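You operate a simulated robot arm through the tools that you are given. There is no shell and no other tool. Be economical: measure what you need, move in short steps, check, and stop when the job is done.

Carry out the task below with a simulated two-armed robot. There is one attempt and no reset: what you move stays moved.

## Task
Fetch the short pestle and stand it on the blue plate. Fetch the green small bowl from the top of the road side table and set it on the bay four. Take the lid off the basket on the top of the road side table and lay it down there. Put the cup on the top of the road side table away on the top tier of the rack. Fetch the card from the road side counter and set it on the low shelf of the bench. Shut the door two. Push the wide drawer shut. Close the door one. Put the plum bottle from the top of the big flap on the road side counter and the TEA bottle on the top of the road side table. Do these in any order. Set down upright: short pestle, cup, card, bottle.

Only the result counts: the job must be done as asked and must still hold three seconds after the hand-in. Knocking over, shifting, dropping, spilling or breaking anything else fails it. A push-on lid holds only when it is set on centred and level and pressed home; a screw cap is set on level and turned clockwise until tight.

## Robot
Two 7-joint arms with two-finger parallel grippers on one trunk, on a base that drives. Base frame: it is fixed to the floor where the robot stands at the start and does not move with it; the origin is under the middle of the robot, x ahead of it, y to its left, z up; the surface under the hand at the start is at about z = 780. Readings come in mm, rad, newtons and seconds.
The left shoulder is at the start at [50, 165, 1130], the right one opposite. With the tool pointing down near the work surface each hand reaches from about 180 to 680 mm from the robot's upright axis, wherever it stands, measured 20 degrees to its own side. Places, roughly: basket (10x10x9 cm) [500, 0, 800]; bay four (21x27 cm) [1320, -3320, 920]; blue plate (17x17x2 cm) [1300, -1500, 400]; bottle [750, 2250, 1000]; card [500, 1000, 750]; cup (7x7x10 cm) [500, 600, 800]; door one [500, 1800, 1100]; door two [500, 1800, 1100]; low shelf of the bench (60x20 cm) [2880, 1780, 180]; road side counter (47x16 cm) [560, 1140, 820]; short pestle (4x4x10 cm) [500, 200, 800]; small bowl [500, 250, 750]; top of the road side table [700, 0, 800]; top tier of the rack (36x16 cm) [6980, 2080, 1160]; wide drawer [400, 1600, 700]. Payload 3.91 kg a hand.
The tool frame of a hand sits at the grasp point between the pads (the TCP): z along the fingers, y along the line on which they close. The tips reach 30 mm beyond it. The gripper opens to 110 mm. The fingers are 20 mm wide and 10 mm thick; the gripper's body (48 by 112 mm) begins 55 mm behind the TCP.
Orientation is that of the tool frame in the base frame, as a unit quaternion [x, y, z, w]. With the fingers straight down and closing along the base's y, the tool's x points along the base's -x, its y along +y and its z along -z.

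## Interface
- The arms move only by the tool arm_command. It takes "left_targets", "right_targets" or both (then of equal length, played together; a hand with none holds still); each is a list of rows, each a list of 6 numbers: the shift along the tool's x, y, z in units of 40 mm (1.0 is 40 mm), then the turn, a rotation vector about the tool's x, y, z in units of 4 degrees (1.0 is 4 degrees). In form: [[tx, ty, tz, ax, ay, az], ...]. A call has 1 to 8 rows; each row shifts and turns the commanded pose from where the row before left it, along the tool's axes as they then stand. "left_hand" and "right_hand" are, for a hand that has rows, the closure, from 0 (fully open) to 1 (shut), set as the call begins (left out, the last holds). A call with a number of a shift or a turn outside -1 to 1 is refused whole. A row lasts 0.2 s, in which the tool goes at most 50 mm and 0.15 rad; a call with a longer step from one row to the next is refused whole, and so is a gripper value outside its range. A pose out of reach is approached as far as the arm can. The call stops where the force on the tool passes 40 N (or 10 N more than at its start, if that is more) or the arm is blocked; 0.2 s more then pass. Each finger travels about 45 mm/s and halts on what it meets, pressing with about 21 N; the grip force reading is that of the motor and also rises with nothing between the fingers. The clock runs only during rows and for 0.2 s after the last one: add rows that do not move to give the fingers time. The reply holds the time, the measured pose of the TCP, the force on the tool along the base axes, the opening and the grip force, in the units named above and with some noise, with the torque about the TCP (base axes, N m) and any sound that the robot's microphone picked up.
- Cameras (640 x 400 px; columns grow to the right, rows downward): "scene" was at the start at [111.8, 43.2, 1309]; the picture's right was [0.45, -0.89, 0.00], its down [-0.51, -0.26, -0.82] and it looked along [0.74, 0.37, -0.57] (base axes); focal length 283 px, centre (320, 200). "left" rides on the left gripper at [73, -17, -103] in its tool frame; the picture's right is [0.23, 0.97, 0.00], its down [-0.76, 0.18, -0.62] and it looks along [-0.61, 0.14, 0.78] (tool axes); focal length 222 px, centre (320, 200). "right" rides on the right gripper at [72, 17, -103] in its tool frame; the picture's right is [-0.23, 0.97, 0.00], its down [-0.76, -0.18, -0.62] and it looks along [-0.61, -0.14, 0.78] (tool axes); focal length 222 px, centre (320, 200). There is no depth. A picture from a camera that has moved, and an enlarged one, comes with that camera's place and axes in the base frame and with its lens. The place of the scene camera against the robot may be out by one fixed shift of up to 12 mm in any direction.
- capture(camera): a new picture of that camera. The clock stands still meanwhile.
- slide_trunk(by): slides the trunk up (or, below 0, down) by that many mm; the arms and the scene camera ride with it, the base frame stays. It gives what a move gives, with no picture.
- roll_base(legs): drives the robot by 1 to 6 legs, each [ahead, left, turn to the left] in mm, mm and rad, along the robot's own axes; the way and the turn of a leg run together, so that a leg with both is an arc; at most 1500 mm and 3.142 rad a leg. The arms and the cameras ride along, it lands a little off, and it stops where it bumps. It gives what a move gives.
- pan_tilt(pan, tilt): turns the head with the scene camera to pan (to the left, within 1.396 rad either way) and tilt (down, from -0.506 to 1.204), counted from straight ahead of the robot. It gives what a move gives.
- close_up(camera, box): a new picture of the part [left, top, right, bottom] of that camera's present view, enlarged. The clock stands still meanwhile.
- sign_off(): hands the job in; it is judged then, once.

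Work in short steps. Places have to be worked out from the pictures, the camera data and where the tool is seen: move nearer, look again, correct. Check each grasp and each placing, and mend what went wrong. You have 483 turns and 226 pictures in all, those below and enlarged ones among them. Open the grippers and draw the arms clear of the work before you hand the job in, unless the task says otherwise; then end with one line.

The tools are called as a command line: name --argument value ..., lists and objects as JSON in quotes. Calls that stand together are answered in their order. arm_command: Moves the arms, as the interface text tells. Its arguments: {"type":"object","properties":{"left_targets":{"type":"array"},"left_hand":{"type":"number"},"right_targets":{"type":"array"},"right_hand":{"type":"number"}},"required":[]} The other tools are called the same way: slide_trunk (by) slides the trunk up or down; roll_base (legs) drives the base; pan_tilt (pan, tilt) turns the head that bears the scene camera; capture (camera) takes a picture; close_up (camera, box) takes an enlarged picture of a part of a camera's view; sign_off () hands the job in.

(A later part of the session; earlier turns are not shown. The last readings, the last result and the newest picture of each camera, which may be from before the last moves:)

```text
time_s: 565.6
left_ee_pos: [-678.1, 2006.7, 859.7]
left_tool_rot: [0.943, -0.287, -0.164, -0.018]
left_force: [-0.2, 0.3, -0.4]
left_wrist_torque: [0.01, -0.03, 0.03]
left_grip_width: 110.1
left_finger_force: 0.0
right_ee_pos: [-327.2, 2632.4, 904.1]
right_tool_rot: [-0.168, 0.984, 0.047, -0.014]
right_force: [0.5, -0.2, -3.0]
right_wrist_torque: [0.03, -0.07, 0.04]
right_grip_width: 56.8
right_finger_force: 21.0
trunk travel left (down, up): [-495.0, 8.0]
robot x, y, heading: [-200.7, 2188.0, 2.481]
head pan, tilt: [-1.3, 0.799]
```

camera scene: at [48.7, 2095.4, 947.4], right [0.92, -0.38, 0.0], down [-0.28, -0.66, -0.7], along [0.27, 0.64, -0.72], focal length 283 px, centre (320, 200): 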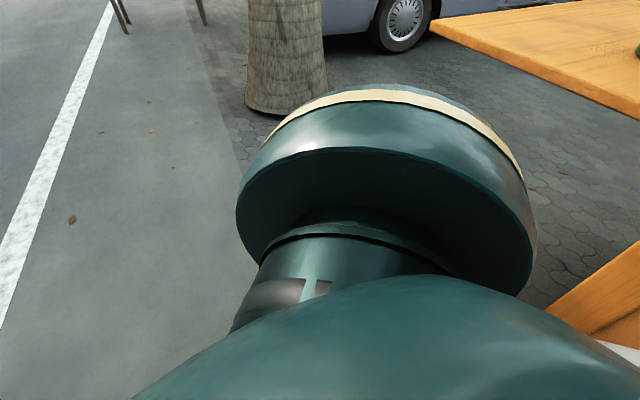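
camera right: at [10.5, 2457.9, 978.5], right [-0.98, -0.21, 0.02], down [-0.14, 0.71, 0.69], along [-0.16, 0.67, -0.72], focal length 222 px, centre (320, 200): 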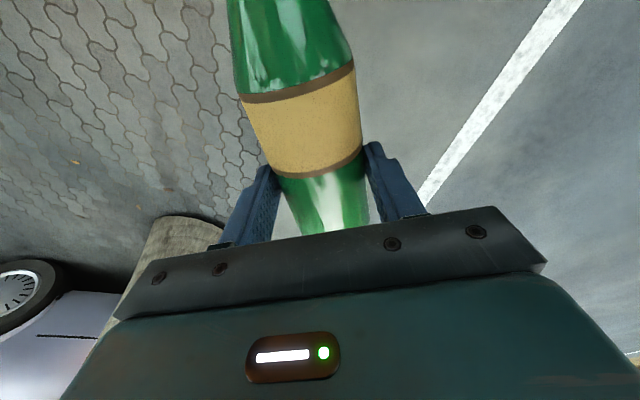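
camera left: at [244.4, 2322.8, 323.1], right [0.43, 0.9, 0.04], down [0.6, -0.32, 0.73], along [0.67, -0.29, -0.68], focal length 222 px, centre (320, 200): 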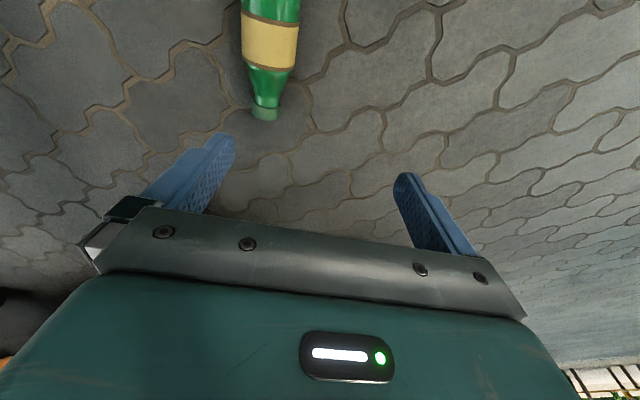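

Yaw at +123° and still free. Continue to +180°.

arm_command --right_targets '[[0, 0, 0, 0, 0, 1], [0, 0, 0, 0, 0, 1], [0, 0, 0, 0, 0, 1], [0, 0, 0, 0, 0, 1], [0, 0, 0, 0, 0, 1], [0, 0, 0, 0, 0, 1], [0, 0, 0, 0, 0, 1], [0, 0, 0, 0, 0, 1]]'

arm_command --right_targets '[[0, 0, 0, 0, 0, 1], [0, 0, 0, 0, 0, 1], [0, 0, 0, 0, 0, 1], [0, 0, 0, 0, 0, 1], [0, 0, 0, 0, 0, 1], [0, 0, 0, 0, 0, 1]]'

```text
time_s: 567.4
left_ee_pos: [-678.0, 2006.1, 860.4]
left_tool_rot: [0.943, -0.288, -0.165, -0.018]
left_force: [0.0, -0.4, 0.5]
left_wrist_torque: [0.05, 0.02, -0.01]
left_grip_width: 109.9
left_finger_force: 0.1
right_ee_pos: [-327.9, 2632.6, 903.8]
right_tool_rot: [0.111, 0.993, 0.041, -0.026]
right_force: [-1.0, 0.5, -2.7]
right_wrist_torque: [0.01, -0.03, 0.01]
right_grip_width: 56.7
right_finger_force: 20.7
trunk travel left (down, up): [-495.0, 8.0]
robot x, y, heading: [-204.0, 2185.9, 2.473]
head pan, tilt: [-1.3, 0.799]
```

```text
time_s: 568.8
left_ee_pos: [-678.9, 2006.1, 860.5]
left_tool_rot: [0.943, -0.288, -0.165, -0.018]
left_force: [-1.4, 1.1, 0.2]
left_wrist_torque: [0.02, -0.01, 0.02]
left_grip_width: 109.9
left_finger_force: 0.1
right_ee_pos: [-326.1, 2633.3, 903.9]
right_tool_rot: [0.312, 0.949, 0.034, -0.035]
right_force: [0.3, -0.4, -3.0]
right_wrist_torque: [-0.05, -0.06, 0.01]
right_grip_width: 56.6
right_finger_force: 20.9
trunk travel left (down, up): [-495.0, 8.0]
robot x, y, heading: [-206.1, 2186.2, 2.473]
head pan, tilt: [-1.3, 0.799]
```

Yaw is now ~180° relative to the robot. Pitch the hand forward 90° so the bottle's base points down.

arm_command --right_targets '[[0, 0, 0, 0, 1, 0], [0, 0, 0, 0, 1, 0], [0, 0, 0, 0, 1, 0], [0, 0, 0, 0, 1, 0], [0, 0, 0, 0, 1, 0], [0, 0, 0, 0, 1, 0], [0, 0, 0, 0, 1, 0], [0, 0, 0, 0, 1, 0]]'

arm_command --right_targets '[[0, 0, 0, 0, 1, 0], [0, 0, 0, 0, 1, 0], [0, 0, 0, 0, 1, 0], [0, 0, 0, 0, 1, 0], [0, 0, 0, 0, 1, 0], [0, 0, 0, 0, 1, 0], [0, 0, 0, 0, 1, 0], [0, 0, 0, 0, 1, 0]]'

arm_command --right_targets '[[0, 0, 0, 0, 1, 0], [0, 0, 0, 0, 1, 0], [0, 0, 0, 0, 1, 0], [0, 0, 0, 0, 1, 0], [0, 0, 0, 0, 1, 0], [0, 0, 0, 0, 1, 0]]'

pan_tilt --pan -0.4 --tilt 0.7

capture --camera "scene"

```text
time_s: 570.6
left_ee_pos: [-677.9, 2005.5, 860.0]
left_tool_rot: [0.943, -0.288, -0.165, -0.019]
left_force: [-0.3, 0.4, 0.7]
left_wrist_torque: [0.0, 0.0, -0.03]
left_grip_width: 109.9
left_finger_force: 0.0
right_ee_pos: [-327.9, 2632.8, 905.1]
right_tool_rot: [0.295, 0.912, 0.109, -0.264]
right_force: [-0.3, 0.7, -3.1]
right_wrist_torque: [-0.06, -0.07, -0.01]
right_grip_width: 56.6
right_finger_force: 21.1
right hand out of reach, approached as far as the arm can: row 8
trunk travel left (down, up): [-495.0, 8.0]
robot x, y, heading: [-200.9, 2185.4, 2.478]
head pan, tilt: [-1.3, 0.799]
```

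```text
time_s: 572.4
left_ee_pos: [-677.6, 2006.4, 859.2]
left_tool_rot: [0.943, -0.288, -0.166, -0.018]
left_force: [0.2, 0.5, -0.2]
left_wrist_torque: [0.0, -0.04, -0.02]
left_grip_width: 110.1
left_finger_force: 0.1
right_ee_pos: [-329.3, 2631.0, 905.2]
right_tool_rot: [0.282, 0.911, 0.092, -0.287]
right_force: [0.1, -0.3, -2.8]
right_wrist_torque: [-0.05, -0.12, -0.01]
right_grip_width: 57.1
right_finger_force: 20.3
right hand out of reach, approached as far as the arm can: row 1, 2, 3, 4, 5, 6, 7, 8
trunk travel left (down, up): [-495.0, 8.0]
robot x, y, heading: [-201.3, 2183.1, 2.476]
head pan, tilt: [-1.3, 0.799]
```

```text
time_s: 573.8
left_ee_pos: [-679.0, 2004.7, 859.8]
left_tool_rot: [0.943, -0.287, -0.166, -0.019]
left_force: [-0.8, -0.8, -0.2]
left_wrist_torque: [-0.04, -0.05, 0.01]
left_grip_width: 110.1
left_finger_force: 0.0
right_ee_pos: [-330.5, 2631.2, 905.7]
right_tool_rot: [0.282, 0.911, 0.093, -0.286]
right_force: [0.0, -0.7, -3.6]
right_wrist_torque: [-0.06, -0.11, -0.01]
right_grip_width: 56.7
right_finger_force: 20.9
right hand out of reach, approached as far as the arm can: row 1, 2, 3, 4, 5, 6
trunk travel left (down, up): [-495.0, 8.0]
robot x, y, heading: [-205.4, 2183.2, 2.478]
head pan, tilt: [-1.3, 0.799]
```

```text
time_s: 575.0
left_ee_pos: [-678.6, 2004.9, 859.5]
left_tool_rot: [0.943, -0.287, -0.165, -0.018]
left_force: [-1.0, 0.0, 0.0]
left_wrist_torque: [0.02, 0.02, -0.01]
left_grip_width: 110.2
left_finger_force: 0.0
right_ee_pos: [-330.9, 2630.8, 905.4]
right_tool_rot: [0.282, 0.911, 0.092, -0.287]
right_force: [0.1, -0.1, -3.2]
right_wrist_torque: [-0.02, -0.07, -0.02]
right_grip_width: 56.6
right_finger_force: 20.8
trunk travel left (down, up): [-495.0, 8.0]
robot x, y, heading: [-207.1, 2184.8, 2.475]
head pan, tilt: [-0.4, 0.7]
```

```text
72 pictures are left
camera scene: at [-263.1, 2283.3, 1445.6], right [0.88, 0.48, 0.0], down [0.31, -0.56, -0.76], along [-0.37, 0.67, -0.64], focal length 283 px, centre (320, 200)
```

scene: 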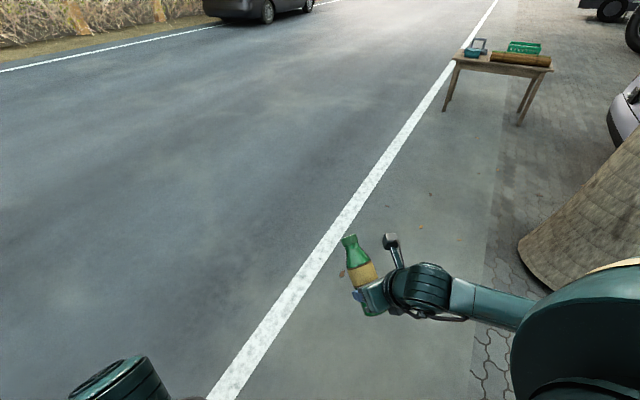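

The pitch is limited to 34° in this yaw. I'll lay the bottle down (base toward the robot) on the counter and regrasp it with yaw 0. Unpitch, step away from the cart, and turn to face it.

arm_command --right_targets '[[0, 0, 0, 0, -1, 0], [0, 0, 0, 0, -1, 0], [0, 0, 0, 0, -1, 0], [0, 0, 0, 0, -1, 0], [0, 0, 0, 0, -1, 0], [0, 0, 0, 0, -1, 0], [0, 0, 0, 0, -1, 0], [0, 0, 0, 0, -1, 0]]'

roll_base --legs '[[420, 0, 0], [0, 0, -2.475], [0, -900, 0]]'

pan_tilt --pan -0.2 --tilt 0.55

capture --camera "scene"

```text
time_s: 576.8
left_ee_pos: [-678.3, 2005.4, 859.5]
left_tool_rot: [0.944, -0.287, -0.165, -0.018]
left_force: [-0.6, 0.0, -0.7]
left_wrist_torque: [-0.02, 0.01, 0.02]
left_grip_width: 110.1
left_finger_force: 0.0
right_ee_pos: [-330.9, 2630.6, 905.9]
right_tool_rot: [0.297, 0.955, 0.011, -0.023]
right_force: [-0.7, -0.2, -3.3]
right_wrist_torque: [-0.06, -0.04, 0.01]
right_grip_width: 56.6
right_finger_force: 20.9
trunk travel left (down, up): [-495.0, 8.0]
robot x, y, heading: [-199.2, 2186.4, 2.478]
head pan, tilt: [-0.4, 0.7]
```

```text
time_s: 593.1
left_ee_pos: [-270.4, 1988.4, 859.7]
left_tool_rot: [-0.041, 0.985, 0.038, 0.162]
left_force: [0.4, -0.3, 0.9]
left_wrist_torque: [0.02, 0.0, -0.01]
left_grip_width: 110.1
left_finger_force: 0.1
right_ee_pos: [-152.3, 1281.7, 906.2]
right_tool_rot: [0.999, 0.036, 0.026, 0.003]
right_force: [-0.2, -0.3, -2.7]
right_wrist_torque: [-0.02, 0.1, -0.02]
right_grip_width: 56.3
right_finger_force: 20.9
trunk travel left (down, up): [-495.0, 8.0]
robot x, y, heading: [-533.3, 1549.6, 0.012]
head pan, tilt: [-0.4, 0.7]
```

```text
time_s: 593.8
left_ee_pos: [-270.5, 1987.2, 858.8]
left_tool_rot: [-0.041, 0.985, 0.038, 0.162]
left_force: [-0.4, -0.1, -0.1]
left_wrist_torque: [0.04, 0.02, 0.0]
left_grip_width: 110.0
left_finger_force: 0.0
right_ee_pos: [-152.2, 1282.9, 905.3]
right_tool_rot: [0.999, 0.035, 0.026, 0.003]
right_force: [0.0, 0.1, -3.2]
right_wrist_torque: [0.01, 0.06, 0.0]
right_grip_width: 56.3
right_finger_force: 21.1
trunk travel left (down, up): [-495.0, 8.0]
robot x, y, heading: [-526.8, 1548.9, 0.006]
head pan, tilt: [-0.201, 0.55]
```

```text
71 pictures are left
camera scene: at [-408.1, 1535.6, 1458.7], right [-0.19, -0.98, 0.0], down [-0.51, 0.1, -0.85], along [0.84, -0.16, -0.52], focal length 283 px, centre (320, 200)
```

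scene: 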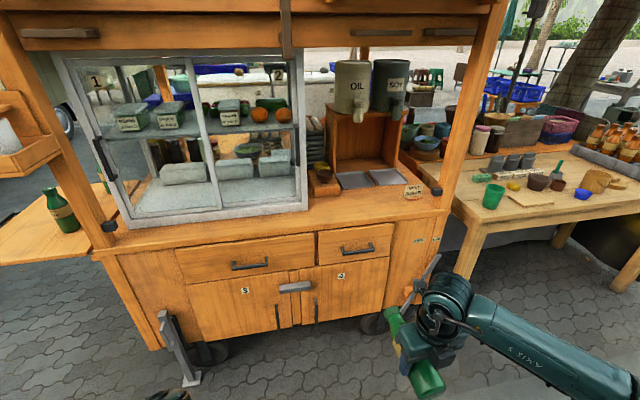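

Doors and drawer are shut. I drive to the counter and reach the hand in with the bottle lying along x.

roll_base --legs '[[0, -170, 0], [445, 0, 0]]'

arm_command --right_targets '[[0.7, -0.5, 0, 0, 0, 0], [0.7, -0.5, 0, 0, 0, 0], [0.7, -0.5, 0, 0, 0, 0], [0.7, -0.5, 0, 0, 0, 0], [0.7, -0.5, 0, 0, 0, 0], [0.7, -0.4, 0, 0, 0, 0], [0.7, 0, 0, 0, 0, 0], [0.7, 0, 0, 0, 0, 0]]'

capture --camera "scene"

```text
time_s: 598.3
left_ee_pos: [192.8, 1816.2, 859.1]
left_tool_rot: [-0.035, 0.986, 0.037, 0.162]
left_force: [-0.6, 0.1, 0.2]
left_wrist_torque: [-0.03, 0.07, 0.03]
left_grip_width: 110.2
left_finger_force: 0.0
right_ee_pos: [302.2, 1109.1, 906.3]
right_tool_rot: [0.999, 0.029, 0.027, 0.003]
right_force: [0.3, -0.2, -3.6]
right_wrist_torque: [0.0, 0.1, 0.01]
right_grip_width: 56.5
right_finger_force: 21.1
trunk travel left (down, up): [-495.0, 8.0]
robot x, y, heading: [-71.8, 1381.8, -0.004]
head pan, tilt: [-0.201, 0.55]
```

```text
time_s: 600.1
left_ee_pos: [191.9, 1815.1, 859.2]
left_tool_rot: [-0.035, 0.985, 0.037, 0.162]
left_force: [0.1, 0.1, -0.6]
left_wrist_torque: [0.01, 0.01, -0.01]
left_grip_width: 109.9
left_finger_force: 0.1
right_ee_pos: [518.6, 1238.7, 915.5]
right_tool_rot: [0.999, 0.029, 0.026, 0.003]
right_force: [0.3, 0.0, -3.0]
right_wrist_torque: [-0.02, 0.06, 0.0]
right_grip_width: 56.2
right_finger_force: 20.8
trunk travel left (down, up): [-495.0, 8.0]
robot x, y, heading: [-74.5, 1382.5, -0.008]
head pan, tilt: [-0.201, 0.55]
```

```text
70 pictures are left
camera scene: at [49.9, 1365.7, 1458.7], right [-0.2, -0.98, 0.0], down [-0.51, 0.11, -0.85], along [0.83, -0.17, -0.52], focal length 283 px, centre (320, 200)
```

scene: 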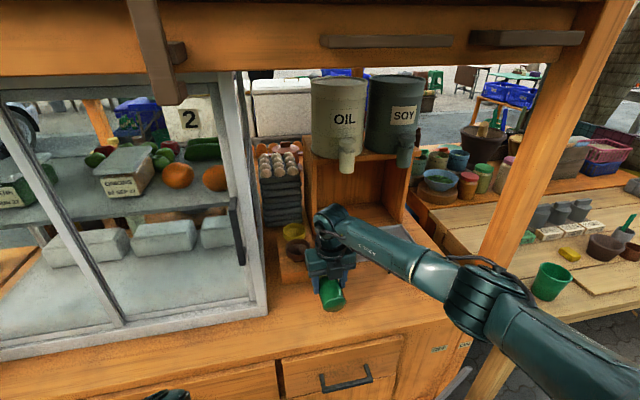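

Bottle is over the counter strip. Lower it to rest lying.

arm_command --right_targets '[[0, 0, 0.7, 0, 0, 0], [0, 0, 0.4, 0, 0, 0], [0, 0, 0.15, 0, 0, 0]]'

arm_command --right_targets '[[0, 0, 0.12, 0, 0, 0], [0, 0, 0.12, 0, 0, 0], [0, 0, 0.1, 0, 0, 0]]'

```text
time_s: 600.9
left_ee_pos: [190.8, 1815.5, 860.2]
left_tool_rot: [-0.035, 0.985, 0.037, 0.162]
left_force: [0.4, 0.0, -0.3]
left_wrist_torque: [-0.01, -0.01, 0.04]
left_grip_width: 110.0
left_finger_force: 0.0
right_ee_pos: [521.2, 1238.7, 868.7]
right_tool_rot: [0.999, 0.03, 0.029, 0.002]
right_force: [2.0, -1.8, 17.9]
right_wrist_torque: [0.0, -0.06, -0.19]
right_grip_width: 56.3
right_finger_force: 20.5
trunk travel left (down, up): [-495.0, 8.0]
robot x, y, heading: [-71.7, 1379.6, -0.004]
head pan, tilt: [-0.201, 0.55]
```

```text
time_s: 601.7
left_ee_pos: [190.9, 1816.1, 860.0]
left_tool_rot: [-0.035, 0.985, 0.036, 0.163]
left_force: [-0.6, -0.3, 0.0]
left_wrist_torque: [-0.01, -0.04, 0.02]
left_grip_width: 110.1
left_finger_force: 0.0
right_ee_pos: [519.9, 1239.0, 852.6]
right_tool_rot: [0.999, 0.03, 0.026, 0.003]
right_force: [-1.8, 0.0, 16.7]
right_wrist_torque: [0.05, 0.16, -0.26]
right_grip_width: 56.2
right_finger_force: 21.2
trunk travel left (down, up): [-495.0, 8.0]
robot x, y, heading: [-74.6, 1377.7, -0.005]
head pan, tilt: [-0.201, 0.55]
```

It rests on the counter. Open, raise, and yaw back toward 0.

arm_command --right_targets '[[0, 0, -0.05, 0, 0, 0], [0, 0, 0, 0, 0, 0], [0, 0, 0, 0, 0, 0], [0, 0, -0.5, 0, 0, 0], [0, 0, -1, 0, 0, 0], [0, 0, -1, 0, 0, 0], [0, 0, -1, 0, 0, 0], [0, 0, -0.5, 0, 0, 0]]' --right_hand 0.2

close_up --camera "scene" --box '[220, 160, 460, 360]'

arm_command --right_targets '[[0, 0, 0, 0, 0, -1], [0, 0, 0, 0, 0, -1], [0, 0, 0, 0, 0, -1], [0, 0, 0, 0, 0, -1], [0, 0, 0, 0, 0, -1], [0, 0, 0, 0, 0, -1], [0, 0, 0, 0, 0, -1], [0, 0, 0, 0, 0, -1]]'

arm_command --right_targets '[[0, 0, 0, 0, 0, -1], [0, 0, 0, 0, 0, -1], [0, 0, 0, 0, 0, -1], [0, 0, 0, 0, 0, -1], [0, 0, 0, 0, 0, -1], [0, 0, 0, 0, 0, -1], [0, 0, 0, 0, 0, -1], [0, 0, 0, 0, 0, -1]]'

arm_command --right_targets '[[0, 0, 0, 0, 0, -1], [0, 0, 0, 0, 0, -1], [0, 0, 0, 0, 0, -1], [0, 0, 0, 0, 0, -1], [0, 0, 0, 0, 0, -1], [0, 0, 0, 0, 0, -1], [0, 0, 0, 0, 0, -1], [0, 0, 0, 0, 0, -1]]'

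arm_command --right_targets '[[0, 0, 0, 0, 0, -1], [0, 0, 0, 0, 0, -1], [0, 0, 0, 0, 0, -1], [0, 0, 0, 0, 0, -1], [0, 0, 0, 0, 0, -1], [0, 0, 0, 0, 0, -1], [0, 0, 0, 0, 0, -1], [0, 0, 0, 0, 0, -1]]'

```text
time_s: 603.5
left_ee_pos: [192.2, 1815.7, 857.9]
left_tool_rot: [-0.034, 0.985, 0.037, 0.163]
left_force: [0.0, 0.2, -0.1]
left_wrist_torque: [0.0, 0.05, 0.0]
left_grip_width: 109.9
left_finger_force: 0.0
right_ee_pos: [514.0, 1238.4, 1015.6]
right_tool_rot: [0.999, 0.03, 0.026, 0.002]
right_force: [0.0, -0.7, 0.0]
right_wrist_torque: [0.03, 0.01, -0.01]
right_grip_width: 87.7
right_finger_force: 0.0
trunk travel left (down, up): [-495.0, 8.0]
robot x, y, heading: [-74.1, 1381.6, -0.006]
head pan, tilt: [-0.201, 0.55]
```

```text
2.00 times, centred on (340, 260) of scene
camera zoom: at [49.2, 1365.4, 1458.8], right [-0.2, -0.98, 0.0], down [-0.51, 0.11, -0.85], along [0.83, -0.17, -0.52], focal length 566 px, centre (280, 80)
```

zoom: 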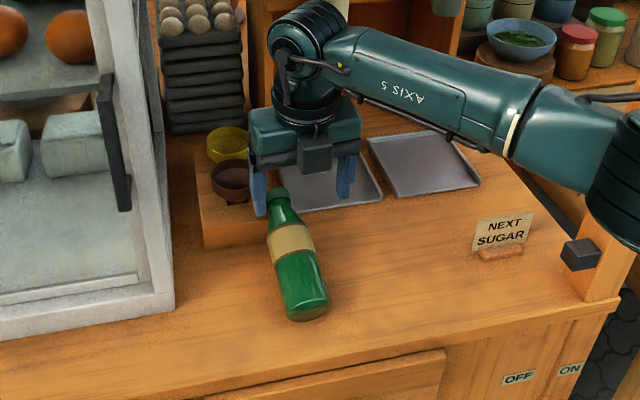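

```text
time_s: 605.3
left_ee_pos: [192.0, 1814.5, 860.3]
left_tool_rot: [-0.034, 0.985, 0.037, 0.162]
left_force: [0.4, 0.4, -0.4]
left_wrist_torque: [-0.01, 0.05, -0.01]
left_grip_width: 110.2
left_finger_force: 0.1
right_ee_pos: [514.4, 1239.3, 1015.7]
right_tool_rot: [0.952, 0.305, 0.025, 0.009]
right_force: [-0.9, 0.0, -0.4]
right_wrist_torque: [0.01, 0.0, -0.02]
right_grip_width: 88.2
right_finger_force: 0.0
trunk travel left (down, up): [-495.0, 8.0]
robot x, y, heading: [-70.8, 1377.6, -0.01]
head pan, tilt: [-0.201, 0.55]
```

```text
time_s: 607.1
left_ee_pos: [191.6, 1814.3, 859.0]
left_tool_rot: [-0.035, 0.985, 0.037, 0.164]
left_force: [0.8, -0.4, -0.2]
left_wrist_torque: [0.02, 0.03, -0.01]
left_grip_width: 110.1
left_finger_force: 0.1
right_ee_pos: [512.7, 1239.5, 1014.1]
right_tool_rot: [0.831, 0.555, 0.021, 0.015]
right_force: [0.4, -0.8, 0.3]
right_wrist_torque: [0.0, 0.0, -0.03]
right_grip_width: 88.0
right_finger_force: 0.1
trunk travel left (down, up): [-495.0, 8.0]
robot x, y, heading: [-76.0, 1379.6, -0.004]
head pan, tilt: [-0.201, 0.55]
```

```text
time_s: 608.9
left_ee_pos: [192.7, 1815.2, 859.3]
left_tool_rot: [-0.035, 0.985, 0.037, 0.163]
left_force: [0.4, -0.1, 0.1]
left_wrist_torque: [0.01, 0.0, -0.01]
left_grip_width: 109.9
left_finger_force: 0.0
right_ee_pos: [514.2, 1238.0, 1015.9]
right_tool_rot: [0.647, 0.762, 0.016, 0.022]
right_force: [-1.2, 1.3, -0.4]
right_wrist_torque: [0.01, -0.06, 0.01]
right_grip_width: 88.3
right_finger_force: 0.0
trunk travel left (down, up): [-495.0, 8.0]
robot x, y, heading: [-74.3, 1379.8, -0.009]
head pan, tilt: [-0.201, 0.55]
```

```text
time_s: 610.7
left_ee_pos: [191.6, 1814.8, 859.5]
left_tool_rot: [-0.035, 0.985, 0.037, 0.163]
left_force: [-0.3, -0.9, 0.4]
left_wrist_torque: [-0.01, -0.01, -0.01]
left_grip_width: 110.1
left_finger_force: 0.2
right_ee_pos: [513.4, 1238.8, 1014.5]
right_tool_rot: [0.41, 0.912, 0.009, 0.025]
right_force: [0.1, -0.3, -0.3]
right_wrist_torque: [0.02, -0.02, 0.01]
right_grip_width: 88.1
right_finger_force: 0.0
trunk travel left (down, up): [-495.0, 8.0]
robot x, y, heading: [-71.8, 1379.5, -0.007]
head pan, tilt: [-0.201, 0.55]
```

The bottle lies along x with its base toward me (base x≈492). Finish yaw to 0 and lean the hand slightly backward (16°), then move in closer.

arm_command --right_targets '[[0, 0, 0, 0, 0, -1], [0, 0, 0, 0, 0, -1], [0, 0, 0, 0, 0, -1], [0, 0, 0, 0, 0, -1], [0, 0, 0, 0, 0, -1], [0, 0, 0, 0, 0, -1], [0, 0, 0, 0, 0, -1], [0, 0, 0, 0, 0, -1]]'

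arm_command --right_targets '[[0, 0, 0, 0, 0, -1], [0, 0, 0, 0, 0, -1], [0, 0, 0, 0, 0, -1], [0, 0, 0, 0, 0, -1], [0, 0, 0, 0, 1, 0], [0, 0, 0, 0, 1, 0], [0, 0, 0, 0, 1, 0], [0, 0, 0, 0, 1, 0]]'

roll_base --legs '[[80, 0, 0.005]]'

capture --camera "right"

```text
time_s: 612.5
left_ee_pos: [191.9, 1815.1, 859.9]
left_tool_rot: [-0.035, 0.985, 0.037, 0.163]
left_force: [-0.9, -0.5, -0.7]
left_wrist_torque: [0.0, -0.02, 0.06]
left_grip_width: 110.0
left_finger_force: 0.1
right_ee_pos: [513.0, 1237.9, 1015.5]
right_tool_rot: [0.143, 0.989, 0.003, 0.026]
right_force: [-0.1, 0.2, -0.7]
right_wrist_torque: [-0.01, 0.03, -0.01]
right_grip_width: 88.2
right_finger_force: 0.1
trunk travel left (down, up): [-495.0, 8.0]
robot x, y, heading: [-72.6, 1381.6, -0.005]
head pan, tilt: [-0.201, 0.55]
```

```text
time_s: 614.3
left_ee_pos: [192.2, 1815.6, 859.2]
left_tool_rot: [-0.035, 0.985, 0.037, 0.163]
left_force: [1.0, 0.0, -0.5]
left_wrist_torque: [-0.03, -0.03, 0.01]
left_grip_width: 110.3
left_finger_force: 0.0
right_ee_pos: [514.1, 1239.2, 1015.3]
right_tool_rot: [0.005, 0.993, -0.001, -0.114]
right_force: [0.5, 0.2, 0.4]
right_wrist_torque: [0.03, 0.0, 0.0]
right_grip_width: 88.1
right_finger_force: 0.0
trunk travel left (down, up): [-495.0, 8.0]
robot x, y, heading: [-73.0, 1381.6, -0.008]
head pan, tilt: [-0.201, 0.55]
```

```text
time_s: 615.4
left_ee_pos: [269.4, 1816.5, 859.7]
left_tool_rot: [-0.038, 0.985, 0.038, 0.162]
left_force: [1.5, -0.2, -0.6]
left_wrist_torque: [-0.02, 0.01, 0.0]
left_grip_width: 110.0
left_finger_force: 0.1
right_ee_pos: [595.0, 1240.8, 1013.4]
right_tool_rot: [0.004, 0.994, -0.001, -0.113]
right_force: [0.9, 0.6, -0.1]
right_wrist_torque: [0.0, 0.02, -0.02]
right_grip_width: 88.0
right_finger_force: 0.0
trunk travel left (down, up): [-495.0, 8.0]
robot x, y, heading: [8.9, 1384.0, -0.002]
head pan, tilt: [-0.201, 0.55]
```

```text
68 pictures are left
camera right: at [545.4, 1257.6, 1130.7], right [0.23, 0.97, -0.05], down [0.88, -0.18, 0.44], along [0.41, -0.15, -0.9], focal length 222 px, centre (320, 200)
```

right: 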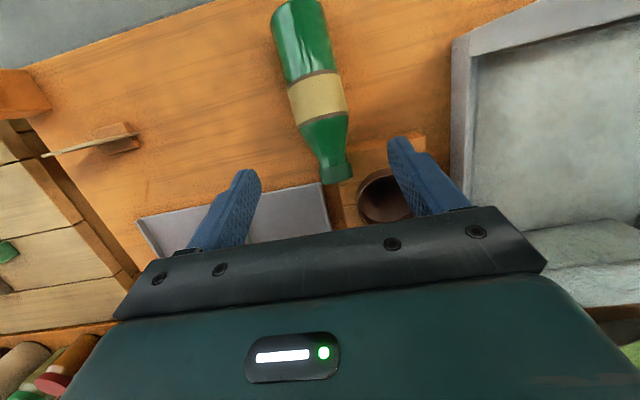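

The bottle spans x 460–647 at y≈1239. I descend onto the body at x≈525.

arm_command --right_targets '[[0.2, -0.05, 0.9, 0, 0, 0], [0.2, 0, 0.9, 0, 0, 0], [0.2, 0, 0.9, 0, 0, 0], [0.175, 0, 0.9, 0, 0, 0], [0, 0, 0.55, 0, 0, 0]]'

capture --camera "right"

```text
time_s: 616.5
left_ee_pos: [268.3, 1816.7, 859.4]
left_tool_rot: [-0.037, 0.985, 0.037, 0.162]
left_force: [0.2, -0.2, -0.3]
left_wrist_torque: [-0.01, -0.05, 0.02]
left_grip_width: 110.2
left_finger_force: 0.2
right_ee_pos: [526.3, 1238.8, 862.3]
right_tool_rot: [0.003, 0.994, -0.002, -0.114]
right_force: [-1.3, 0.0, -1.9]
right_wrist_torque: [0.0, -0.01, -0.01]
right_grip_width: 88.1
right_finger_force: 0.1
trunk travel left (down, up): [-495.0, 8.0]
robot x, y, heading: [5.8, 1380.4, -0.005]
head pan, tilt: [-0.201, 0.55]
```

```text
67 pictures are left
camera right: at [477.8, 1254.7, 977.6], right [0.23, 0.97, -0.05], down [0.88, -0.18, 0.44], along [0.41, -0.15, -0.9], focal length 222 px, centre (320, 200)
```

right: 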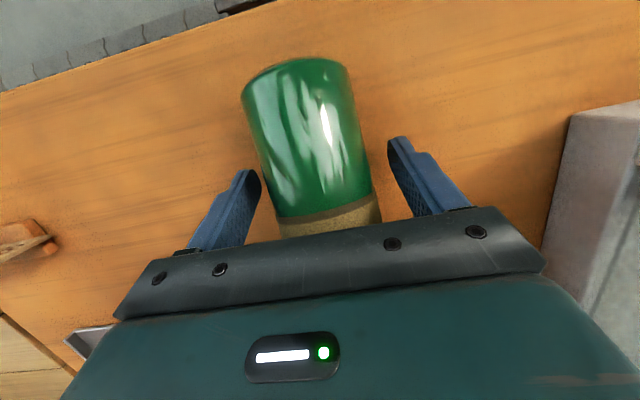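

Lower 14 mm and grip.

arm_command --right_targets '[[0.08, 0, 0.36, 0, 0, 0], [0, 0, 0, 0, 0, 0]]'

arm_command --right_targets '[[0, 0, 0, 0, 0, 0], [0, 0, 0, 0, 0, 0], [0, 0, 0, 0, 0, 0], [0, 0, 0, 0, 0, 0]]' --right_hand 1.0

arm_command --right_targets '[[0, 0, -0.4, 0, 0, 0], [0, 0, -0.8, 0, 0, 0], [0, 0, -1, 0, 0, 0], [0, 0, -1, 0, -0.7, 0], [0, 0, 0, 0, -1, 0], [0, 0, 0, 0, -1, 0], [0, 0, 0, 0, -1, 0], [0, 0, 0, 0, -1, 0]]'

arm_command --right_targets '[[0, 0, 0, 0, -1, 0], [0, 0, 0, 0, -1, 0], [0, 0, 0, 0, -1, 0], [0, 0, 0, 0, -1, 0], [0, 0, 0, 0, -1, 0], [0, 0, 0, 0, -1, 0], [0, 0, 0, 0, -1, 0], [0, 0, 0, 0, -1, 0]]'

capture --camera "scene"

```text
time_s: 617.1
left_ee_pos: [268.4, 1816.5, 859.6]
left_tool_rot: [-0.037, 0.985, 0.037, 0.163]
left_force: [-0.2, -0.2, 0.6]
left_wrist_torque: [0.01, 0.0, -0.01]
left_grip_width: 109.9
left_finger_force: 0.2
right_ee_pos: [520.9, 1240.3, 852.2]
right_tool_rot: [0.004, 0.994, 0.0, -0.11]
right_force: [1.8, 1.8, 19.8]
right_wrist_torque: [0.11, -0.93, 0.05]
right_grip_width: 88.2
right_finger_force: 0.0
trunk travel left (down, up): [-495.0, 8.0]
robot x, y, heading: [9.8, 1383.2, -0.005]
head pan, tilt: [-0.201, 0.55]
```

```text
time_s: 618.1
left_ee_pos: [268.2, 1816.8, 859.5]
left_tool_rot: [-0.037, 0.985, 0.037, 0.164]
left_force: [0.2, -0.1, -0.6]
left_wrist_torque: [0.01, 0.01, -0.02]
left_grip_width: 110.0
left_finger_force: 0.0
right_ee_pos: [520.5, 1242.1, 851.0]
right_tool_rot: [0.003, 0.994, 0.001, -0.11]
right_force: [2.2, 8.0, 27.1]
right_wrist_torque: [0.67, 0.01, 0.18]
right_grip_width: 57.1
right_finger_force: 20.6
trunk travel left (down, up): [-495.0, 8.0]
robot x, y, heading: [5.0, 1382.8, -0.005]
head pan, tilt: [-0.201, 0.55]
```

```text
time_s: 620.0
left_ee_pos: [269.9, 1816.3, 860.4]
left_tool_rot: [-0.037, 0.985, 0.037, 0.162]
left_force: [0.2, -0.4, 0.4]
left_wrist_torque: [0.03, -0.05, -0.01]
left_grip_width: 109.6
left_finger_force: 0.1
right_ee_pos: [548.7, 1239.0, 971.9]
right_tool_rot: [0.004, 0.999, -0.002, 0.052]
right_force: [0.5, -0.1, -2.5]
right_wrist_torque: [0.0, 0.03, 0.0]
right_grip_width: 56.6
right_finger_force: 20.6
trunk travel left (down, up): [-495.0, 8.0]
robot x, y, heading: [6.9, 1378.9, 0.0]
head pan, tilt: [-0.201, 0.55]
```

```text
time_s: 621.8
left_ee_pos: [269.1, 1814.5, 859.0]
left_tool_rot: [-0.037, 0.985, 0.037, 0.162]
left_force: [0.0, 0.7, -0.3]
left_wrist_torque: [0.03, -0.01, -0.02]
left_grip_width: 110.0
left_finger_force: 0.0
right_ee_pos: [548.4, 1237.2, 972.5]
right_tool_rot: [0.002, 0.946, -0.001, 0.325]
right_force: [-0.1, 0.0, -2.9]
right_wrist_torque: [0.03, 0.02, 0.01]
right_grip_width: 56.4
right_finger_force: 20.8
trunk travel left (down, up): [-495.0, 8.0]
robot x, y, heading: [8.8, 1381.7, -0.002]
head pan, tilt: [-0.201, 0.55]
```

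```text
66 pictures are left
camera scene: at [128.5, 1365.3, 1458.8], right [-0.2, -0.98, 0.0], down [-0.51, 0.11, -0.85], along [0.84, -0.17, -0.52], focal length 283 px, centre (320, 200)
```

scene: 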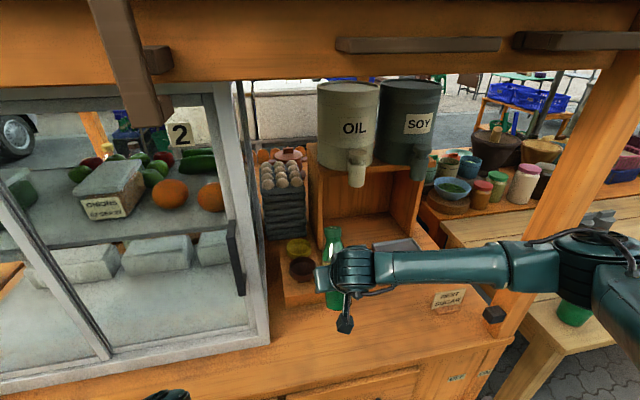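

Continue pitching until the bottle is vertical (≈77°).

arm_command --right_targets '[[0, 0, 0, 0, -1, 0], [0, 0, 0, 0, -1, 0], [0, 0, 0, 0, -1, 0], [0, 0, 0, 0, -1, 0], [0, 0, 0, 0, -1, 0], [0, 0, 0, 0, -1, 0], [0, 0, 0, 0, -1, 0], [0, 0, 0, 0, -1, 0]]'

arm_command --right_targets '[[0, 0, 0, 0, -1, 0], [0, 0, 0, 0, -0.85, 0]]'

capture --camera "scene"

capture --camera "right"

```text
time_s: 623.5
left_ee_pos: [270.0, 1816.5, 859.0]
left_tool_rot: [-0.038, 0.985, 0.037, 0.162]
left_force: [0.4, 0.3, 0.6]
left_wrist_torque: [-0.01, -0.02, 0.03]
left_grip_width: 110.1
left_finger_force: 0.0
right_ee_pos: [541.2, 1309.0, 986.6]
right_tool_rot: [0.001, 0.845, 0.012, 0.535]
right_force: [-0.5, 0.0, -3.4]
right_wrist_torque: [0.03, -0.04, 0.01]
right_grip_width: 56.6
right_finger_force: 21.0
right hand out of reach, approached as far as the arm can: row 4, 5, 6, 7, 8
trunk travel left (down, up): [-495.0, 8.0]
robot x, y, heading: [8.9, 1379.4, 0.0]
head pan, tilt: [-0.201, 0.55]
```

```text
time_s: 624.1
left_ee_pos: [269.1, 1816.9, 859.8]
left_tool_rot: [-0.037, 0.985, 0.037, 0.162]
left_force: [-0.8, -0.8, 0.3]
left_wrist_torque: [0.02, 0.01, -0.02]
left_grip_width: 109.8
left_finger_force: 0.1
right_ee_pos: [540.1, 1337.7, 1004.9]
right_tool_rot: [0.001, 0.808, 0.013, 0.589]
right_force: [0.3, 0.1, -2.9]
right_wrist_torque: [0.02, -0.07, 0.0]
right_grip_width: 56.4
right_finger_force: 20.8
right hand out of reach, approached as far as the arm can: row 1, 2
trunk travel left (down, up): [-495.0, 8.0]
robot x, y, heading: [10.0, 1379.5, -0.003]
head pan, tilt: [-0.201, 0.55]
```

```text
65 pictures are left
camera scene: at [128.6, 1365.6, 1458.8], right [-0.2, -0.98, 0.0], down [-0.51, 0.1, -0.85], along [0.84, -0.17, -0.52], focal length 283 px, centre (320, 200)
```

scene: 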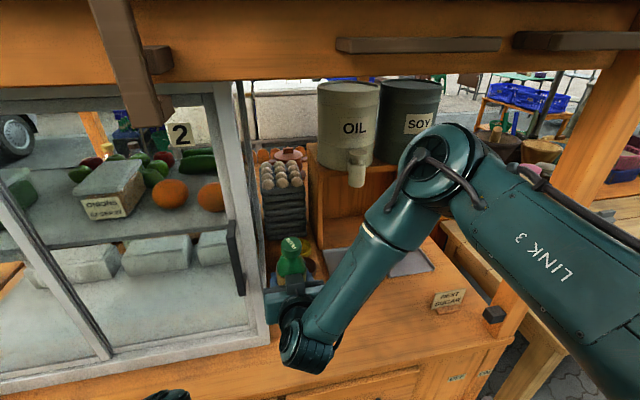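

```text
64 pictures are left
camera right: at [417.5, 1353.1, 967.3], right [0.06, 0.97, 0.24], down [-0.36, -0.2, 0.91], along [0.93, -0.14, 0.33], focal length 222 px, centre (320, 200)
```

right: 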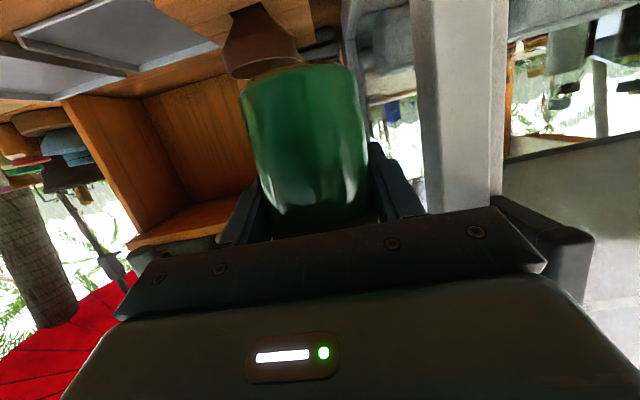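

The hand drifted toward the case; move it back to −y and finish the pitch.

arm_command --right_targets '[[0, -0.6, 0, 0, 0, 0], [0, -0.6, 0, 0, 0, 0], [0, -0.6, 0, 0, 0, 0], [0, -0.6, 0, 0, 0, 0], [0, -0.6, 0, 0, 0, 0]]'

arm_command --right_targets '[[0, -0.2, 0, 0, -0.6, 0], [0, 0, 0, 0, -0.6, 0]]'

capture --camera "scene"

```text
time_s: 625.4
left_ee_pos: [270.8, 1816.0, 858.9]
left_tool_rot: [-0.037, 0.985, 0.037, 0.162]
left_force: [-0.2, -1.1, 0.5]
left_wrist_torque: [-0.01, 0.0, 0.02]
left_grip_width: 109.9
left_finger_force: 0.2
right_ee_pos: [535.8, 1304.1, 1056.7]
right_tool_rot: [0.002, 0.809, 0.013, 0.588]
right_force: [0.3, 0.2, -2.2]
right_wrist_torque: [0.0, -0.02, 0.01]
right_grip_width: 56.7
right_finger_force: 21.3
right hand out of reach, approached as far as the arm can: row 1, 2, 3, 4, 5
trunk travel left (down, up): [-495.0, 8.0]
robot x, y, heading: [9.0, 1381.2, -0.0]
head pan, tilt: [-0.201, 0.55]
```

```text
time_s: 626.0
left_ee_pos: [269.4, 1816.1, 858.9]
left_tool_rot: [-0.037, 0.985, 0.038, 0.162]
left_force: [-0.1, 0.0, 0.3]
left_wrist_torque: [0.03, 0.0, 0.0]
left_grip_width: 110.2
left_finger_force: 0.1
right_ee_pos: [534.5, 1319.1, 1068.3]
right_tool_rot: [0.001, 0.783, 0.014, 0.622]
right_force: [-0.2, -0.7, -3.9]
right_wrist_torque: [0.01, -0.04, 0.0]
right_grip_width: 56.4
right_finger_force: 21.0
right hand out of reach, approached as far as the arm can: row 1, 2
trunk travel left (down, up): [-495.0, 8.0]
robot x, y, heading: [4.5, 1379.5, -0.002]
head pan, tilt: [-0.201, 0.55]
```

```text
63 pictures are left
camera scene: at [128.6, 1365.7, 1458.7], right [-0.2, -0.98, 0.0], down [-0.51, 0.1, -0.85], along [0.84, -0.17, -0.52], focal length 283 px, centre (320, 200)
```

scene: 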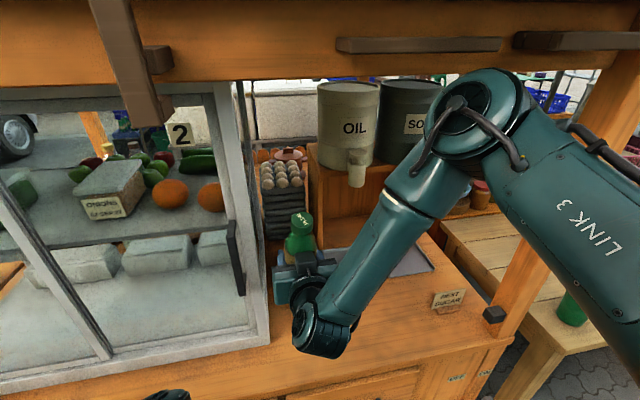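

The bottle is vertical now (77°). The arm is too folded, so back the base up 150 mm and re-extend toward (540, 1220).

roll_base --legs '[[-150, 0, 0]]'

arm_command --right_targets '[[-0.22, -0.62, 0.9, 0, 0, 0], [-0.22, -0.62, 0.9, 0, 0, 0], [-0.22, -0.62, 0.9, 0, 0, 0], [-0.22, -0.62, 0.9, 0, 0, 0], [0.7, 0, 0.16, 0, 0, 0], [0.7, 0, 0.16, 0, 0, 0], [0.7, 0, 0.16, 0, 0, 0]]'

capture --camera "scene"

```text
time_s: 627.3
left_ee_pos: [118.8, 1817.6, 860.1]
left_tool_rot: [-0.037, 0.985, 0.037, 0.163]
left_force: [-0.4, 0.9, -0.7]
left_wrist_torque: [-0.03, 0.01, -0.02]
left_grip_width: 109.7
left_finger_force: 0.1
right_ee_pos: [383.5, 1319.4, 1068.6]
right_tool_rot: [0.001, 0.783, 0.014, 0.622]
right_force: [-0.2, 0.5, -3.7]
right_wrist_torque: [0.0, -0.02, 0.02]
right_grip_width: 56.5
right_finger_force: 21.2
trunk travel left (down, up): [-495.0, 8.0]
robot x, y, heading: [-140.2, 1380.1, -0.002]
head pan, tilt: [-0.201, 0.55]
```

```text
time_s: 628.9
left_ee_pos: [119.0, 1816.5, 858.9]
left_tool_rot: [-0.038, 0.985, 0.037, 0.162]
left_force: [-0.7, 0.3, 0.3]
left_wrist_torque: [0.0, -0.01, 0.02]
left_grip_width: 110.0
left_finger_force: 0.0
right_ee_pos: [541.2, 1330.2, 1050.1]
right_tool_rot: [0.005, 0.786, 0.01, 0.619]
right_force: [-0.2, 0.7, -1.9]
right_wrist_torque: [0.0, -0.04, -0.02]
right_grip_width: 56.5
right_finger_force: 21.3
right hand out of reach, approached as far as the arm can: row 1, 2, 3, 4, 5, 6, 7
trunk travel left (down, up): [-495.0, 8.0]
robot x, y, heading: [-140.5, 1380.1, 0.001]
head pan, tilt: [-0.201, 0.55]
```

```text
62 pictures are left
camera scene: at [-20.1, 1366.1, 1458.7], right [-0.2, -0.98, 0.0], down [-0.51, 0.1, -0.85], along [0.84, -0.17, -0.52], focal length 283 px, centre (320, 200)
```

scene: 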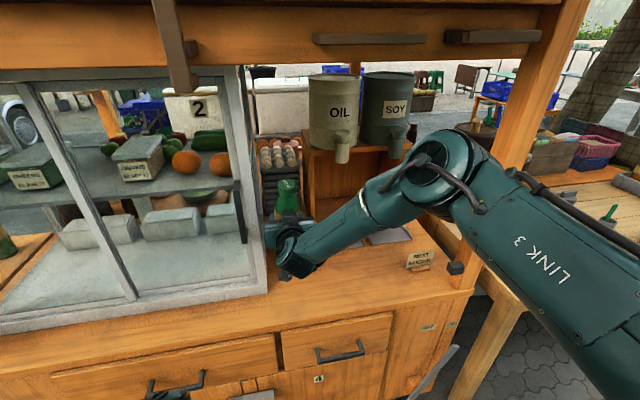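

A wrist limit holds the hand leftward; since the bottle is round I may point the hand more to the left. Rotate about the vertical while moving to −y.

arm_command --right_targets '[[0, -0.3, 0, -0.97, 0, -0.22], [0, -0.4, 0, -0.97, 0, -0.22], [0, -0.5, 0, -0.97, 0, -0.22], [0, -0.5, 0, -0.97, 0, -0.22], [0, -0.5, 0, -0.97, 0, -0.22], [0, -0.5, 0, -0.97, 0, -0.22], [0, -0.5, 0, 0, 0, 0]]'

capture --camera "scene"

```text
time_s: 630.5
left_ee_pos: [119.2, 1816.5, 859.3]
left_tool_rot: [-0.037, 0.985, 0.036, 0.162]
left_force: [0.1, 0.0, 0.2]
left_wrist_torque: [-0.01, -0.01, -0.01]
left_grip_width: 110.4
left_finger_force: 0.1
right_ee_pos: [552.5, 1336.3, 1083.8]
right_tool_rot: [-0.027, 0.791, 0.03, 0.61]
right_force: [-0.9, 0.2, -3.5]
right_wrist_torque: [0.01, 0.0, 0.06]
right_grip_width: 56.5
right_finger_force: 20.7
right hand out of reach, approached as far as the arm can: row 1, 2, 3, 4, 5, 6, 7
trunk travel left (down, up): [-495.0, 8.0]
robot x, y, heading: [-142.4, 1377.7, 0.001]
head pan, tilt: [-0.201, 0.55]
```

```text
61 pictures are left
camera scene: at [-20.6, 1365.5, 1458.7], right [-0.2, -0.98, 0.0], down [-0.51, 0.1, -0.85], along [0.84, -0.17, -0.52], focal length 283 px, centre (320, 200)
```

scene: 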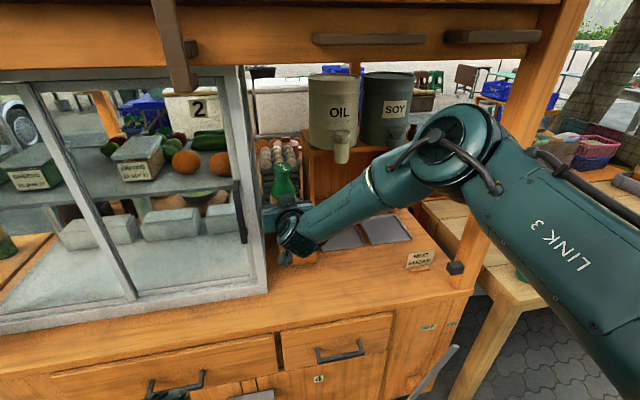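

Lowering the trunk should ease the arm geometry (hand stays above the counter).

slide_trunk --by -130

arm_command --right_targets '[[0, -0.5, 0, 0, 0, 0], [0, -0.5, 0, 0, 0, 0], [0, -0.5, 0, 0, 0, 0], [0, -0.5, 0, 0, 0, 0]]'

capture --camera "scene"

```text
time_s: 632.1
left_ee_pos: [119.3, 1816.9, 729.5]
left_tool_rot: [-0.038, 0.985, 0.037, 0.164]
left_force: [-0.3, 0.0, 0.7]
left_wrist_torque: [0.0, 0.0, 0.0]
left_grip_width: 109.6
left_finger_force: 0.0
right_ee_pos: [552.5, 1336.8, 954.4]
right_tool_rot: [-0.027, 0.792, 0.03, 0.609]
right_force: [0.7, 0.3, -3.2]
right_wrist_torque: [0.01, -0.03, 0.0]
right_grip_width: 56.2
right_finger_force: 21.0
trunk travel left (down, up): [-365.0, 138.0]
robot x, y, heading: [-144.6, 1379.7, 0.0]
head pan, tilt: [-0.201, 0.55]
```

```text
time_s: 633.1
left_ee_pos: [119.6, 1817.8, 729.0]
left_tool_rot: [-0.038, 0.985, 0.037, 0.162]
left_force: [0.6, -0.2, -0.1]
left_wrist_torque: [0.02, 0.02, 0.0]
left_grip_width: 110.0
left_finger_force: 0.0
right_ee_pos: [550.7, 1324.7, 958.1]
right_tool_rot: [-0.026, 0.795, 0.028, 0.606]
right_force: [0.5, -0.4, -2.5]
right_wrist_torque: [-0.01, -0.01, -0.02]
right_grip_width: 56.5
right_finger_force: 21.4
right hand out of reach, approached as far as the arm can: row 1, 2, 3, 4
trunk travel left (down, up): [-365.0, 138.0]
robot x, y, heading: [-142.1, 1381.4, 0.0]
head pan, tilt: [-0.201, 0.55]
```

```text
60 pictures are left
camera scene: at [-20.5, 1365.8, 1328.7], right [-0.2, -0.98, 0.0], down [-0.51, 0.1, -0.85], along [0.84, -0.17, -0.52], focal length 283 px, centre (320, 200)
```

scene: 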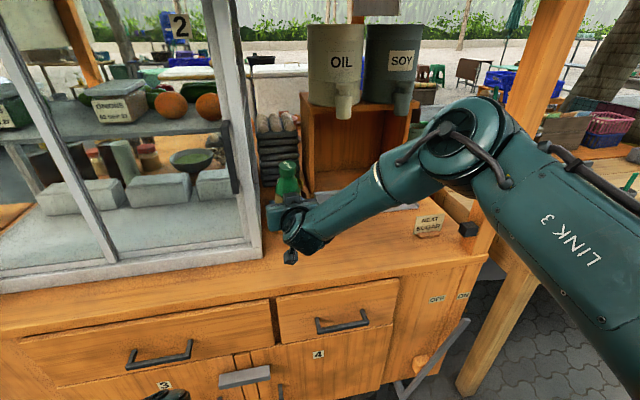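

Use the base and trunk as a stage instead: shift right 120 mm, then lower the trunk.

roll_base --legs '[[0, -120, 0]]'

slide_trunk --by -65

capture --camera "scene"

```text
time_s: 634.8
left_ee_pos: [120.0, 1698.4, 730.2]
left_tool_rot: [-0.038, 0.985, 0.037, 0.162]
left_force: [-0.3, -0.4, 0.1]
left_wrist_torque: [0.02, 0.02, 0.05]
left_grip_width: 110.2
left_finger_force: 0.1
right_ee_pos: [550.3, 1208.0, 957.2]
right_tool_rot: [-0.026, 0.794, 0.028, 0.606]
right_force: [0.7, -0.3, -2.5]
right_wrist_torque: [0.02, -0.05, 0.01]
right_grip_width: 56.4
right_finger_force: 21.2
trunk travel left (down, up): [-365.0, 138.0]
robot x, y, heading: [-141.6, 1262.6, 0.001]
head pan, tilt: [-0.201, 0.55]
```

```text
time_s: 635.8
left_ee_pos: [120.4, 1699.9, 664.3]
left_tool_rot: [-0.038, 0.985, 0.037, 0.164]
left_force: [0.1, -0.4, 0.1]
left_wrist_torque: [-0.01, 0.01, -0.01]
left_grip_width: 109.8
left_finger_force: 0.1
right_ee_pos: [550.8, 1207.3, 892.9]
right_tool_rot: [-0.026, 0.794, 0.027, 0.606]
right_force: [0.5, 0.4, -3.4]
right_wrist_torque: [-0.03, -0.01, -0.01]
right_grip_width: 56.4
right_finger_force: 21.4
trunk travel left (down, up): [-300.0, 203.0]
robot x, y, heading: [-143.8, 1261.3, 0.003]
head pan, tilt: [-0.201, 0.55]
```

```text
59 pictures are left
camera scene: at [-20.7, 1248.3, 1263.8], right [-0.2, -0.98, 0.0], down [-0.51, 0.1, -0.85], along [0.84, -0.17, -0.52], focal length 283 px, centre (320, 200)
```

scene: 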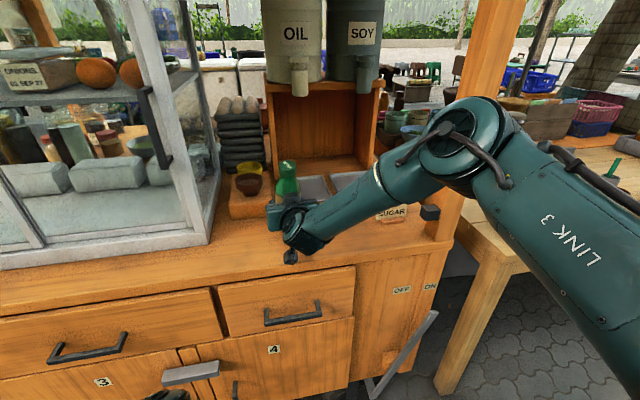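

Continue lowering in small steps until contact.

slide_trunk --by -14

slide_trunk --by -8

slide_trunk --by -5

```text
time_s: 636.5
left_ee_pos: [119.3, 1699.9, 650.1]
left_tool_rot: [-0.037, 0.985, 0.037, 0.163]
left_force: [0.3, -1.1, 0.6]
left_wrist_torque: [0.01, 0.01, 0.0]
left_grip_width: 109.7
left_finger_force: 0.1
right_ee_pos: [551.0, 1206.2, 882.9]
right_tool_rot: [-0.025, 0.793, 0.027, 0.608]
right_force: [-4.1, -1.8, 10.6]
right_wrist_torque: [-0.05, 1.92, 0.23]
right_grip_width: 56.3
right_finger_force: 21.0
trunk travel left (down, up): [-286.0, 217.0]
robot x, y, heading: [-138.8, 1263.1, 0.0]
head pan, tilt: [-0.201, 0.55]
```

```text
time_s: 636.9
left_ee_pos: [117.8, 1697.6, 646.0]
left_tool_rot: [-0.037, 0.985, 0.038, 0.164]
left_force: [0.3, 0.0, -0.2]
left_wrist_torque: [0.04, 0.01, 0.0]
left_grip_width: 110.1
left_finger_force: 0.0
right_ee_pos: [549.5, 1207.5, 884.4]
right_tool_rot: [-0.024, 0.791, 0.028, 0.611]
right_force: [-19.4, -6.1, 17.6]
right_wrist_torque: [-0.35, 3.88, 0.95]
right_grip_width: 56.6
right_finger_force: 21.2
trunk travel left (down, up): [-280.0, 223.0]
robot x, y, heading: [-143.7, 1262.9, -0.005]
head pan, tilt: [-0.201, 0.55]
stopped: the force on the tool passed its limit at 45 N (the readings are from after the stop); the commanded pose is now the measured one
```

```text
time_s: 637.3
left_ee_pos: [119.0, 1698.2, 642.9]
left_tool_rot: [-0.038, 0.985, 0.038, 0.164]
left_force: [0.1, 0.7, 0.1]
left_wrist_torque: [0.02, 0.0, 0.0]
left_grip_width: 110.0
left_finger_force: 0.0
right_ee_pos: [549.7, 1207.1, 883.6]
right_tool_rot: [-0.024, 0.79, 0.029, 0.612]
right_force: [-20.6, -7.8, 19.5]
right_wrist_torque: [-0.39, 3.96, 1.02]
right_grip_width: 56.3
right_finger_force: 20.7
trunk travel left (down, up): [-278.0, 225.0]
robot x, y, heading: [-142.3, 1261.9, -0.004]
head pan, tilt: [-0.201, 0.55]
stopped: the force on the tool passed its limit at 44 N (the readings are from after the stop); the commanded pose is now the measured one
```

close_up --camera "scene" --box '[200, 130, 360, 290]'

capture --camera "right"

```text
2.50 times, centred on (280, 210) of scene
camera zoom: at [-25.0, 1247.3, 1242.5], right [-0.2, -0.98, 0.0], down [-0.51, 0.11, -0.85], along [0.84, -0.17, -0.52], focal length 708 px, centre (420, 175)
```

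zoom: 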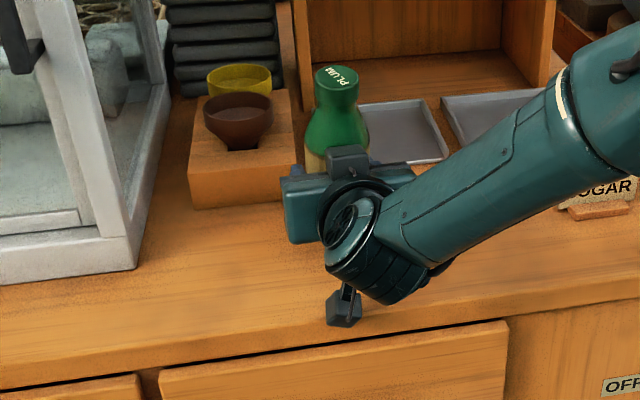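

```text
57 pictures are left
camera right: at [429.3, 1215.4, 838.3], right [-0.01, 0.97, 0.24], down [-0.4, -0.22, 0.89], along [0.92, -0.08, 0.39], focal length 222 px, centre (320, 200)
```

right: 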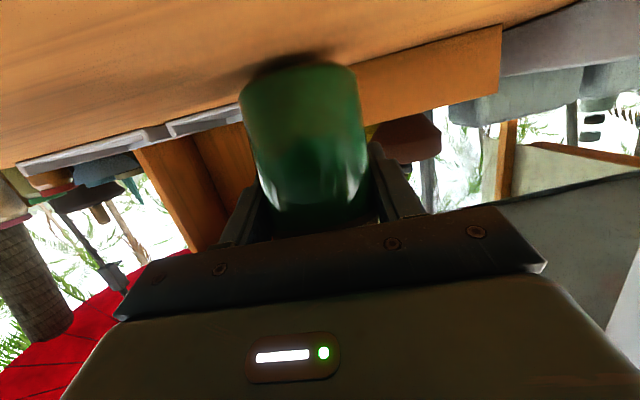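

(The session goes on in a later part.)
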